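You operate a simulated robot arm through the tools that you are given. There is no shell and no other tool. Be economical: measure what you need, move in short steps, check, and stop when the job is done.

You are at the controls of a simulated robot arm. One attempt, no reset.

TASK
Slide the green ticket along the counter top until it stands next to the black round brush.
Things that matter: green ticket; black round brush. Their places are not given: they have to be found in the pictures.

The check looks at the end state, three seconds after you hand in, the way a careful person would. Anything else that was tipped, shoved, dropped, spilled or broken makes it a failure.

THE ROBOT
A 7-joint arm with a two-finger parallel gripper, fixed in place. Base frame: the origin is at the foot of the arm, x ahead of it, y to its left, z up; the work surface is at about z = 0. Readings come in mm, rad, newtons and seconds.
With the tool pointing down near the work surface it reaches from about 240 to 620 mm from the base axis. Its first joint turns from -1.152 to 1.152 rad. Payload 2.6 kg.
Tool frame: the origin (TCP) lies between the finger pads and is the grasp point; the fingertips stand 30 mm ahead of it; z points along the fingers, y is the line along which they close. The gripper opens to 94 mm. The fingers are 28 mm wide and 10 mm thick; the gripper's body (50 by 96 mm) begins 55 mm behind the TCP.
Orientation is that of the tool frame in the base frame, as a unit quaternion [x, y, z, w]. With the fingers straight down and closing along the base's y, the tool's x points along the base's -x, its y along +y and its z along -z.

THE INTERFACE
- The arm moves only by the tool nudge_tool. Its arguments are lists of equal length, an entry for each row: "travel": the shift along the tool's x, y, z in m, a list of three; "rotation": the turn, a rotation vector about the tool's x, y, z in rad, a list of three; "grip": the finger opening in m, from 0 to 0.094. In form: {"travel": [[x, y, z], ...], "rotation": [[ax, ay, az], ...], "grip": [grip, ...]}. A call has 1 to 20 rows; each row is the pose to reach, as a shift and turn from the pose commanded when the call began, along the tool's axes at that moment. A row lasts 0.2 s, in which the tool goes at most 50 mm and 0.15 rad; a call with a longer step from one row to the next is refused whole, and so is a gripper value outside its range. A pose out of reach is approached as far as the arm can. The call stops where the force on the tool passes 40 N (or 10 N more than at its start, if that is more) or the arm is blocked; 0.2 s more then pass. Each finger travels about 72 mm/s and halts on what it meets, pressing with about 43 N; the grip force reading is that of the motor and also rises with nothing between the fingers. The clock runs only during rows and for 0.2 s after the last one: add rows that repeat a pose to give the fingers time. It gives the time, the measured TCP pose, the force on the tool (base axes), the opening and the grip force at its end, in the units of the frame above (readings bear some noise).
- Cameras (640 x 400 px; columns grow to the right, rows downward): "scene" is fixed at [46.9, 439.9, 569.8]; the picture's right is [-0.68, -0.74, 0.00], its down [-0.37, 0.34, -0.87] and it looks along [0.64, -0.59, -0.50] (base axes); focal length 329 px, centre (320, 200). "wrist" rides on the gripper at [-37, 0, -58] in the tool frame; the picture's right is [0.00, -1.00, 0.00], its down [0.97, 0.00, -0.24] and it looks along [0.24, 0.00, 0.97] (tool axes); focal length 218 px, centre (320, 200).
- grab_frame(camera): a new picture of that camera. No time passes.
- pixel_to_xyz(camera, pixels): for up to 12 pixels [column, row] of the newest picture of that camera ("zoom" is the newest enlarged one), the place [x, y, z] in the base frame of the surface seen there, good to about 2 mm. No time passes.
- zoom(camera, box): a new picture of the part [left, top, right, bottom] of that camera's present view, enlarged. No time passes.
- finish_job(): hands the job in; it is judged then, once.

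Keep the steps short. Do not move on a guess: measure, check each grasp and each placing, and mend mistakes. In all there are 60 turns and 30 pictures (those below and enlarged ones count). Leave the gripper open and the arm clear of the work at the hand-in unless told otherwise, and finish with a single line.

The tools are called after "Request:" as name(argument=value, ...) on one line, values as JSON. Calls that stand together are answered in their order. nudge_tool: Moves the arm, as the interface text tells. Its arguments: {"type":"object","properties":{"travel":{"type":"array"},"rotation":{"type":"array"},"grip":{"type":"array"}},"required":["travel","rotation","grip"]} The other tools are called the same way: grab_frame (camera) takes a picture; pixel_to_xyz (camera, pixels) gives the place of the surface under pixels of a picture; zoom (camera, box) takes an enlarged picture of a part of a camera's view; finish_job () hands the job in.

At the start:

```text
time_s: 0.0
tool_pos: [397.4, -20.3, 264.4]
orientation: [0.0, 1.0, 0.0, 0.0]
ft_force: [0.0, 0.1, -0.4]
width: 93.8
grip_force: 0.1
```

scene: 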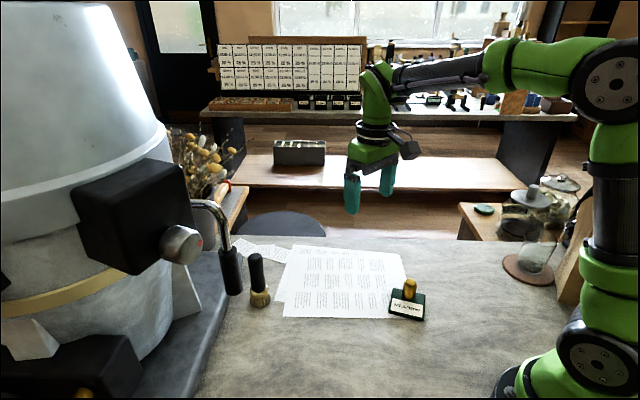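
wrist: 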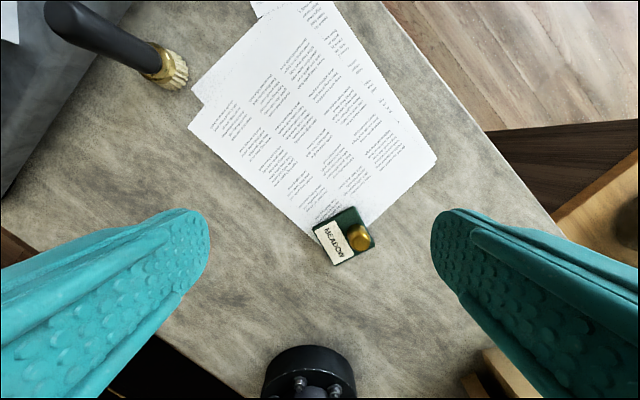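

I see a green block with a gold knob and a label at scene (407,300), and a black-handled round brush at (258,280). I'll enlarge that area to confirm.

Request:
zoom(camera="scene", box=[220, 220, 460, 370])

Request:
pixel_to_xyz(camera="scene", pixels=[[410, 284], [408, 296], [404, 306], [390, 312], [422, 319], [424, 296], [396, 291], [255, 256], [258, 280], [260, 303], [252, 302], [268, 302]])

Request:
pixel_to_xyz(camera="wrist", pixels=[[314, 230], [335, 265], [374, 244], [352, 207], [358, 236], [330, 240], [180, 85], [165, 65], [100, 35], [60, 15], [230, 130], [300, 220]])

```text
2.67 times, centred on (340, 295) of scene
```

zoom: 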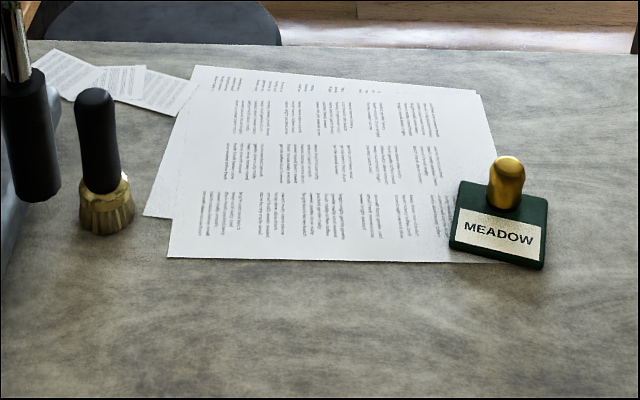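

```text
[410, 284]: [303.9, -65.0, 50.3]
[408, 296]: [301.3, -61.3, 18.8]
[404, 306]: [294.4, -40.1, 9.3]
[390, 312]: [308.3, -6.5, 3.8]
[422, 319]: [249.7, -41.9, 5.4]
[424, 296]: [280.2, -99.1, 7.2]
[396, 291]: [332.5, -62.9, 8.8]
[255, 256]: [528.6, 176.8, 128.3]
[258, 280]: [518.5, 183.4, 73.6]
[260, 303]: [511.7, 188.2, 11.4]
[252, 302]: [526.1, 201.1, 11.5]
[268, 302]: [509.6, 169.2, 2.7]
```

```text
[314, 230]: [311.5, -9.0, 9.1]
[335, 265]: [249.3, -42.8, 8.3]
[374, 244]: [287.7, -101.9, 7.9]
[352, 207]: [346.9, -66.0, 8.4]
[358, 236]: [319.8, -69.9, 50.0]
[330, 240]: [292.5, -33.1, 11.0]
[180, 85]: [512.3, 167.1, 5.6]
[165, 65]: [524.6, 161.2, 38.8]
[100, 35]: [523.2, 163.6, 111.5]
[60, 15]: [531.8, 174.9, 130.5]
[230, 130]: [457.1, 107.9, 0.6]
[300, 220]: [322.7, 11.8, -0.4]
```

The ticket's plate is centred near (299,-55), about 9 mm thick, with its knob near (310,-66) rising to about 50 mm. The brush stands near (515,183). Next I'll measure the paper edges, the machine's edge and its handle to plan a clear path.

Request:
pixel_to_xyz(camera="scene", pixels=[[283, 317], [330, 317], [388, 317], [274, 301], [292, 250], [232, 292], [228, 250], [238, 285], [222, 330], [205, 370], [212, 205], [224, 310]])

Request:
pixel_to_xyz(camera="zoom", pixels=[[506, 158], [487, 185], [525, 185], [503, 208], [95, 92], [80, 205], [134, 205], [105, 235], [78, 130], [118, 130]])

Request:
zoom(camera="wrist", box=[280, 180, 408, 260])

```text
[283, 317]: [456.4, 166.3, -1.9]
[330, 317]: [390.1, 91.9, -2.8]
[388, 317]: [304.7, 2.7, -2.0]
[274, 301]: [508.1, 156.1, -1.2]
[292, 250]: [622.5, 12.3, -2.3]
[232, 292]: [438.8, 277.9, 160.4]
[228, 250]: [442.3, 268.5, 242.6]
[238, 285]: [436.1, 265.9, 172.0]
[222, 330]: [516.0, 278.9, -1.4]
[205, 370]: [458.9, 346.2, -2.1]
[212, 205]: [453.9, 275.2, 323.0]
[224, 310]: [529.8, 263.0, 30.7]
```

```text
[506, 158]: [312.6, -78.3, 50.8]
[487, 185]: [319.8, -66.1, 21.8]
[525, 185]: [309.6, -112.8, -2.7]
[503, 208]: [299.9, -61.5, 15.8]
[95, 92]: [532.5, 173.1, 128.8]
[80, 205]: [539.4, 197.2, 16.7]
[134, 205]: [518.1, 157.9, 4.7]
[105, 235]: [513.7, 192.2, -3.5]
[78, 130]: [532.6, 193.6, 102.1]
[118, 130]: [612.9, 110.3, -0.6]
```

```text
5.00 times, centred on (344, 220) of wrist
```

zoom: 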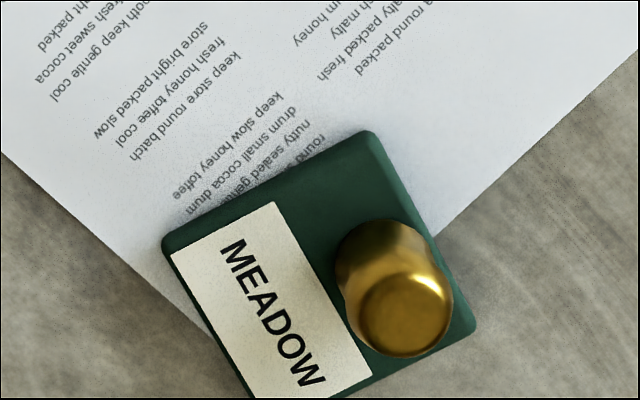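

The paper reads level with the counter (z about -2), so it won't snag. The knob's axis works out to about (309,-75), about 26 mm across. The target plate centre is about (461,144), which leaves roughly 15 mm to the brush. First I'll hover above the knob at TCP z about 110 and look.

Request:
nudge_tool(travel=[[0.022, -0.0137, 0.02], [0.044, -0.0274, 0.05], [0.066, -0.041, 0.08], [0.0884, -0.0547, 0.11], [0.0884, -0.0547, 0.135], [0.0884, -0.0547, 0.154], [0.0884, -0.0547, 0.154]], rotation=[[0, 0, 0], [0, 0, 0], [0, 0, 0], [0, 0, 0], [0, 0, 0], [0, 0, 0], [0, 0, 0]], grip=[0.093, 0.093, 0.093, 0.08, 0.08, 0.08, 0.08])

Request:
grab_frame(camera="wrist")

```text
time_s: 1.6
tool_pos: [308.6, -74.4, 109.4]
orientation: [0.0, 1.0, 0.0, -0.001]
ft_force: [0.3, -0.2, -0.4]
width: 80.0
grip_force: 0.1
```

```text
25 pictures are left
```

wrist: 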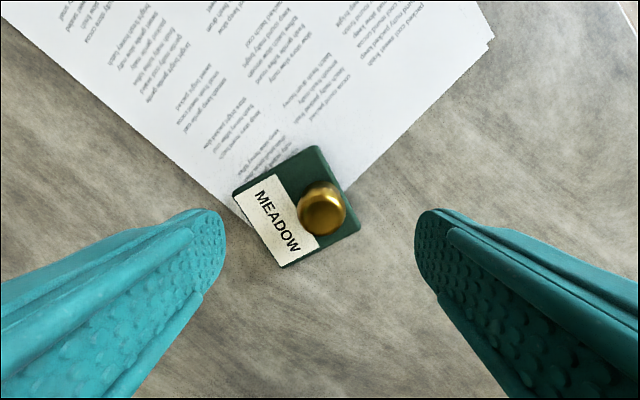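

The knob top at wrist pixel (323,212) works out to (310,-76), within 2 mm of the tool axis. I'll descend to TCP z about 44, with the fingertips about 5 mm above the plate.

Request:
nudge_tool(travel=[[-0.001, -0.0015, 0.02], [-0.001, -0.0015, 0.04], [-0.001, -0.0015, 0.055], [-0.001, -0.0015, 0.0655], [-0.001, -0.0015, 0.0655]], rotation=[[0, 0, 0], [0, 0, 0], [0, 0, 0], [0, 0, 0], [0, 0, 0]], grip=[0.08, 0.08, 0.08, 0.08, 0.08])

Request:
grab_frame(camera="wrist")

```text
time_s: 2.8
tool_pos: [310.1, -76.2, 44.6]
orientation: [0.001, 1.0, 0.0, -0.001]
ft_force: [0.0, 0.1, 0.6]
width: 80.0
grip_force: 0.1
```

```text
24 pictures are left
```

wrist: 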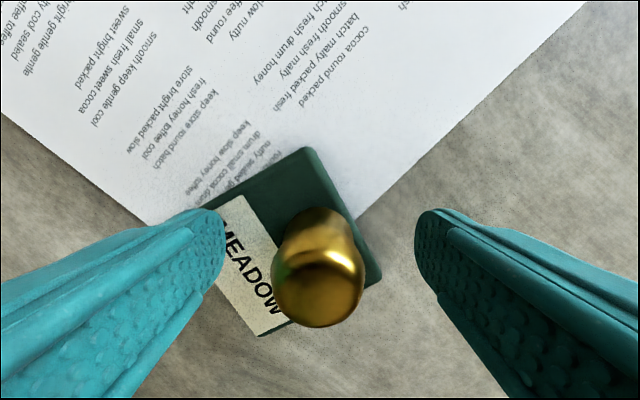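

The knob is between the fingers and nothing is touching. Now I'll close on it.

Request:
nudge_tool(travel=[[0, 0, 0], [0, 0, 0], [0, 0, 0], [0, 0, 0], [0, 0, 0], [0, 0, 0]], rotation=[[0, 0, 0], [0, 0, 0], [0, 0, 0], [0, 0, 0], [0, 0, 0], [0, 0, 0]], grip=[0.06, 0.045, 0.035, 0.025, 0.02, 0.02])

Request:
grab_frame(camera="wrist")

```text
time_s: 4.2
tool_pos: [310.2, -75.1, 44.7]
orientation: [0.0, 1.0, 0.0, -0.001]
ft_force: [-0.1, -0.4, 0.7]
width: 28.7
grip_force: 43.2
```

```text
23 pictures are left
```

wrist: 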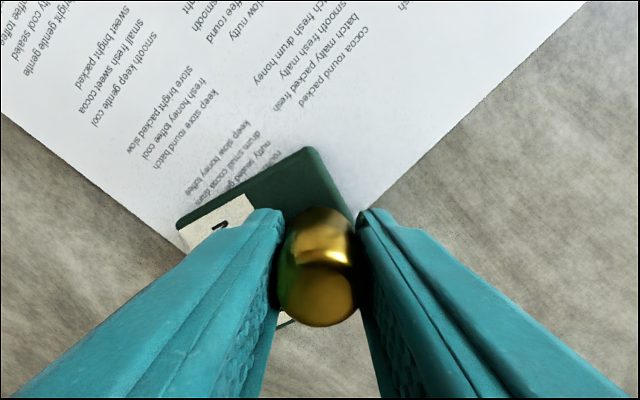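

The grip holds at 28.7 mm and 43 N, and the plate is still flat. I'll slide the first part, about 150 mm towards the brush at constant height.

Request:
nudge_tool(travel=[[-0.005, 0.006, 0], [-0.0145, 0.018, 0], [-0.024, 0.03, 0], [-0.034, 0.042, 0], [-0.0435, 0.054, 0], [-0.053, 0.066, 0], [-0.063, 0.078, 0], [-0.0725, 0.09, 0], [-0.082, 0.102, 0], [-0.092, 0.114, 0], [-0.097, 0.12, 0], [-0.097, 0.12, 0]], rotation=[[0, 0, 0], [0, 0, 0], [0, 0, 0], [0, 0, 0], [0, 0, 0], [0, 0, 0], [0, 0, 0], [0, 0, 0], [0, 0, 0], [0, 0, 0], [0, 0, 0], [0, 0, 0]], grip=[0.02, 0.02, 0.02, 0.02, 0.02, 0.02, 0.02, 0.02, 0.02, 0.02, 0.02, 0.02])

Request:
grab_frame(camera="scene")

Request:
grab_frame(camera="wrist")

```text
time_s: 6.8
tool_pos: [406.8, 43.9, 45.4]
orientation: [0.0, 1.0, 0.0, 0.001]
ft_force: [-1.6, -4.1, 10.6]
width: 28.5
grip_force: 43.4
```

```text
22 pictures are left
```

scene: 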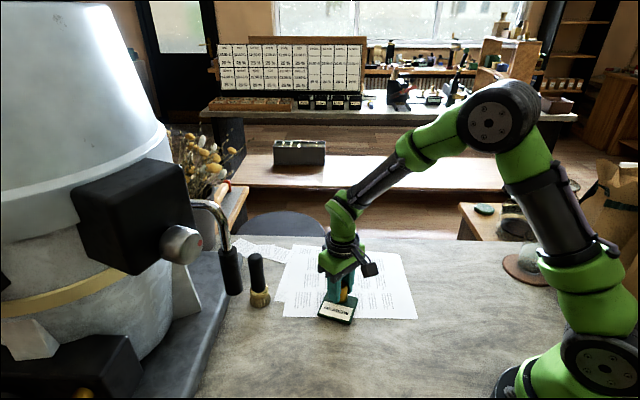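

```text
21 pictures are left
```

wrist: 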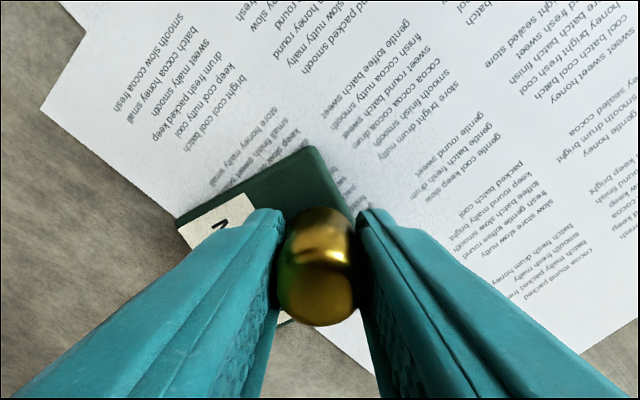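

The ticket follows flat without turning. The push-back force is 11 N, which is acceptable. I'll slide on by (50, 62) mm and measure the gap.

Request:
nudge_tool(travel=[[-0.005, 0.006, 0], [-0.0145, 0.018, 0], [-0.024, 0.03, 0], [-0.034, 0.042, 0], [-0.0435, 0.054, 0], [-0.05, 0.062, 0], [-0.05, 0.062, 0]], rotation=[[0, 0, 0], [0, 0, 0], [0, 0, 0], [0, 0, 0], [0, 0, 0], [0, 0, 0], [0, 0, 0]], grip=[0.02, 0.02, 0.02, 0.02, 0.02, 0.02, 0.02])

Request:
zoom(camera="scene", box=[220, 220, 380, 340])

Request:
grab_frame(camera="wrist")

```text
time_s: 8.4
tool_pos: [457.9, 105.0, 45.6]
orientation: [0.0, 1.0, 0.001, 0.0]
ft_force: [-0.6, -1.1, 3.5]
width: 28.6
grip_force: 43.0
```

```text
3.33 times, centred on (300, 280) of scene
```

zoom: 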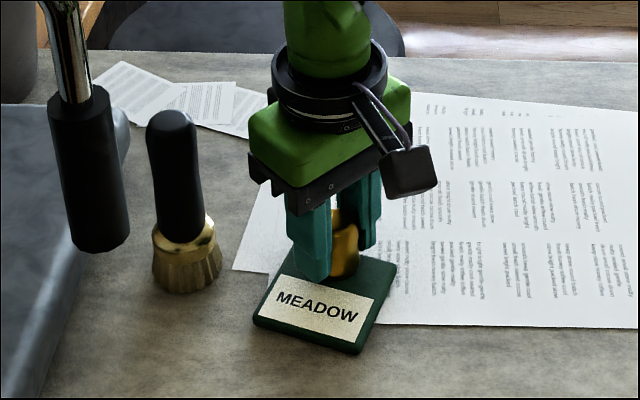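

```text
19 pictures are left
```

wrist: 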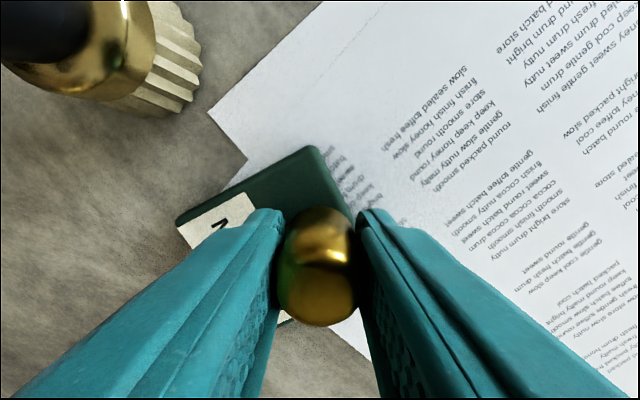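

I see clear space left between plate and brush. I'll measure the facing edges.

Request:
pixel_to_xyz(camera="wrist", pixels=[[190, 118], [160, 112], [200, 65], [202, 45], [130, 110], [178, 216], [310, 148], [250, 176]])

Request:
pixel_to_xyz(camera="zoom", pixels=[[155, 285], [185, 292], [220, 270], [253, 316], [278, 274], [360, 350]])

```text
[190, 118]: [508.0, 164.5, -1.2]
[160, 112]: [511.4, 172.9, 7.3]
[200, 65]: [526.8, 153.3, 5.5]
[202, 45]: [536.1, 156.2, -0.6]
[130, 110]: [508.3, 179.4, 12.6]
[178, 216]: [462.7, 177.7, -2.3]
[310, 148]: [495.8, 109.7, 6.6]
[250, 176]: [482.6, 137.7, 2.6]
```

```text
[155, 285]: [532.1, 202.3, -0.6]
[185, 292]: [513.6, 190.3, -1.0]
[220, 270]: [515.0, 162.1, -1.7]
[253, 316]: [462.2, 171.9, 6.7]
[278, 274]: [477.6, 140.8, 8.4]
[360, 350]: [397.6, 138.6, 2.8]
```

The plate's leading edge runs from (461,171) to (496,111). The brush's centre is near (530,178) with a radius of about 24, so the gap is about 40 mm. I'll move 25 mm straight along the plate's own axis, (22,12) mm, to leave about 15 mm.

Request:
nudge_tool(travel=[[-0.006, 0.003, 0], [-0.012, 0.0065, 0], [-0.018, 0.01, 0], [-0.022, 0.012, 0], [-0.022, 0.012, 0]], rotation=[[0, 0, 0], [0, 0, 0], [0, 0, 0], [0, 0, 0], [0, 0, 0]], grip=[0.02, 0.02, 0.02, 0.02, 0.02])

Request:
zoom(camera="scene", box=[220, 220, 380, 340])

Request:
grab_frame(camera="wrist")

```text
time_s: 9.6
tool_pos: [478.9, 119.6, 44.9]
orientation: [0.001, 1.0, 0.0, 0.001]
ft_force: [-1.8, -1.5, 6.9]
width: 28.7
grip_force: 43.0
```

```text
3.33 times, centred on (300, 280) of scene
```

zoom: 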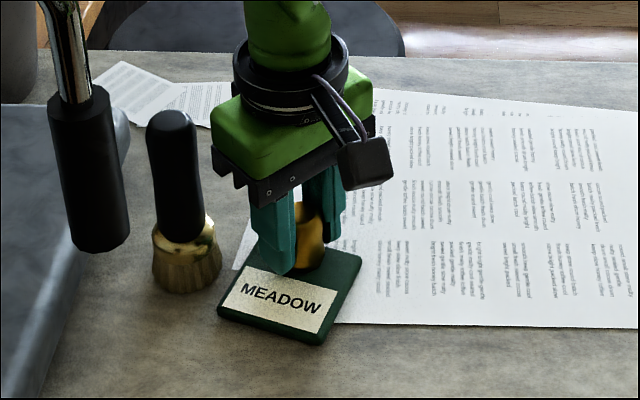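

```text
17 pictures are left
```

wrist: 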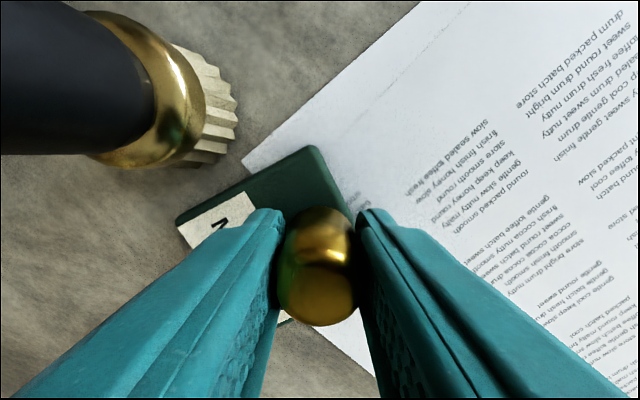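

The brush is untouched and the gap is about 15 mm. I'll open to 55 mm, which keeps the left finger clear of the brush, then check.

Request:
nudge_tool(travel=[[0, 0, 0], [0, 0, 0], [0, 0, 0], [0, 0, 0]], rotation=[[0, 0, 0], [0, 0, 0], [0, 0, 0], [0, 0, 0]], grip=[0.035, 0.045, 0.055, 0.055])

```text
time_s: 10.6
tool_pos: [479.7, 119.0, 45.0]
orientation: [0.0, 1.0, 0.0, 0.0]
ft_force: [-0.1, 0.3, 0.5]
width: 55.0
grip_force: 0.1
```

The fingers are free at 55 mm with no force. Next I'll rise 170 mm straight up, then draw back towards the base.

Request:
nudge_tool(travel=[[0, 0, -0.01], [0, 0, -0.03], [0, 0, -0.055], [0, 0, -0.085], [0, 0, -0.115], [0, 0, -0.145], [0, 0, -0.17], [0.03, -0.03, -0.19], [0.06, -0.06, -0.2], [0.09, -0.09, -0.2], [0.12, -0.12, -0.2], [0.12, -0.12, -0.2]], rotation=[[0, 0, 0], [0, 0, 0], [0, 0, 0], [0, 0, 0], [0, 0, 0], [0, 0, 0], [0, 0, 0], [0, 0, 0], [0, 0, 0], [0, 0, 0], [0, 0, 0], [0, 0, 0]], grip=[0.055, 0.055, 0.055, 0.055, 0.055, 0.055, 0.055, 0.07, 0.08, 0.09, 0.09, 0.09])

Request:
zoom(camera="scene", box=[200, 200, 400, 350])

Request:
grab_frame(camera="wrist")

```text
time_s: 13.2
tool_pos: [357.2, -1.0, 246.6]
orientation: [0.0, 1.0, 0.0, -0.001]
ft_force: [0.5, 0.1, -0.6]
width: 89.9
grip_force: 0.0
```

```text
2.67 times, centred on (300, 275) of scene
```

zoom: 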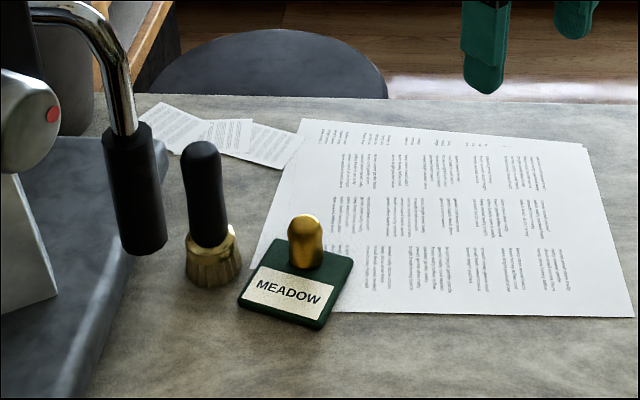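

```text
15 pictures are left
```

wrist: 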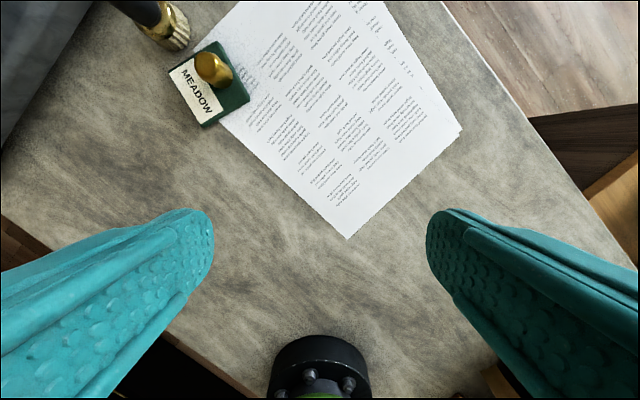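

The ticket stands flat beside the upright brush with a small gap. The papers are unmoved, and the arm is clear with the gripper open, so I'm handing in.

Request:
finish_job()

```text
The job is handed in.
```

The green ticket was slid along the counter and now stands about 15 mm from the black round brush, with nothing else disturbed in the final pictures.
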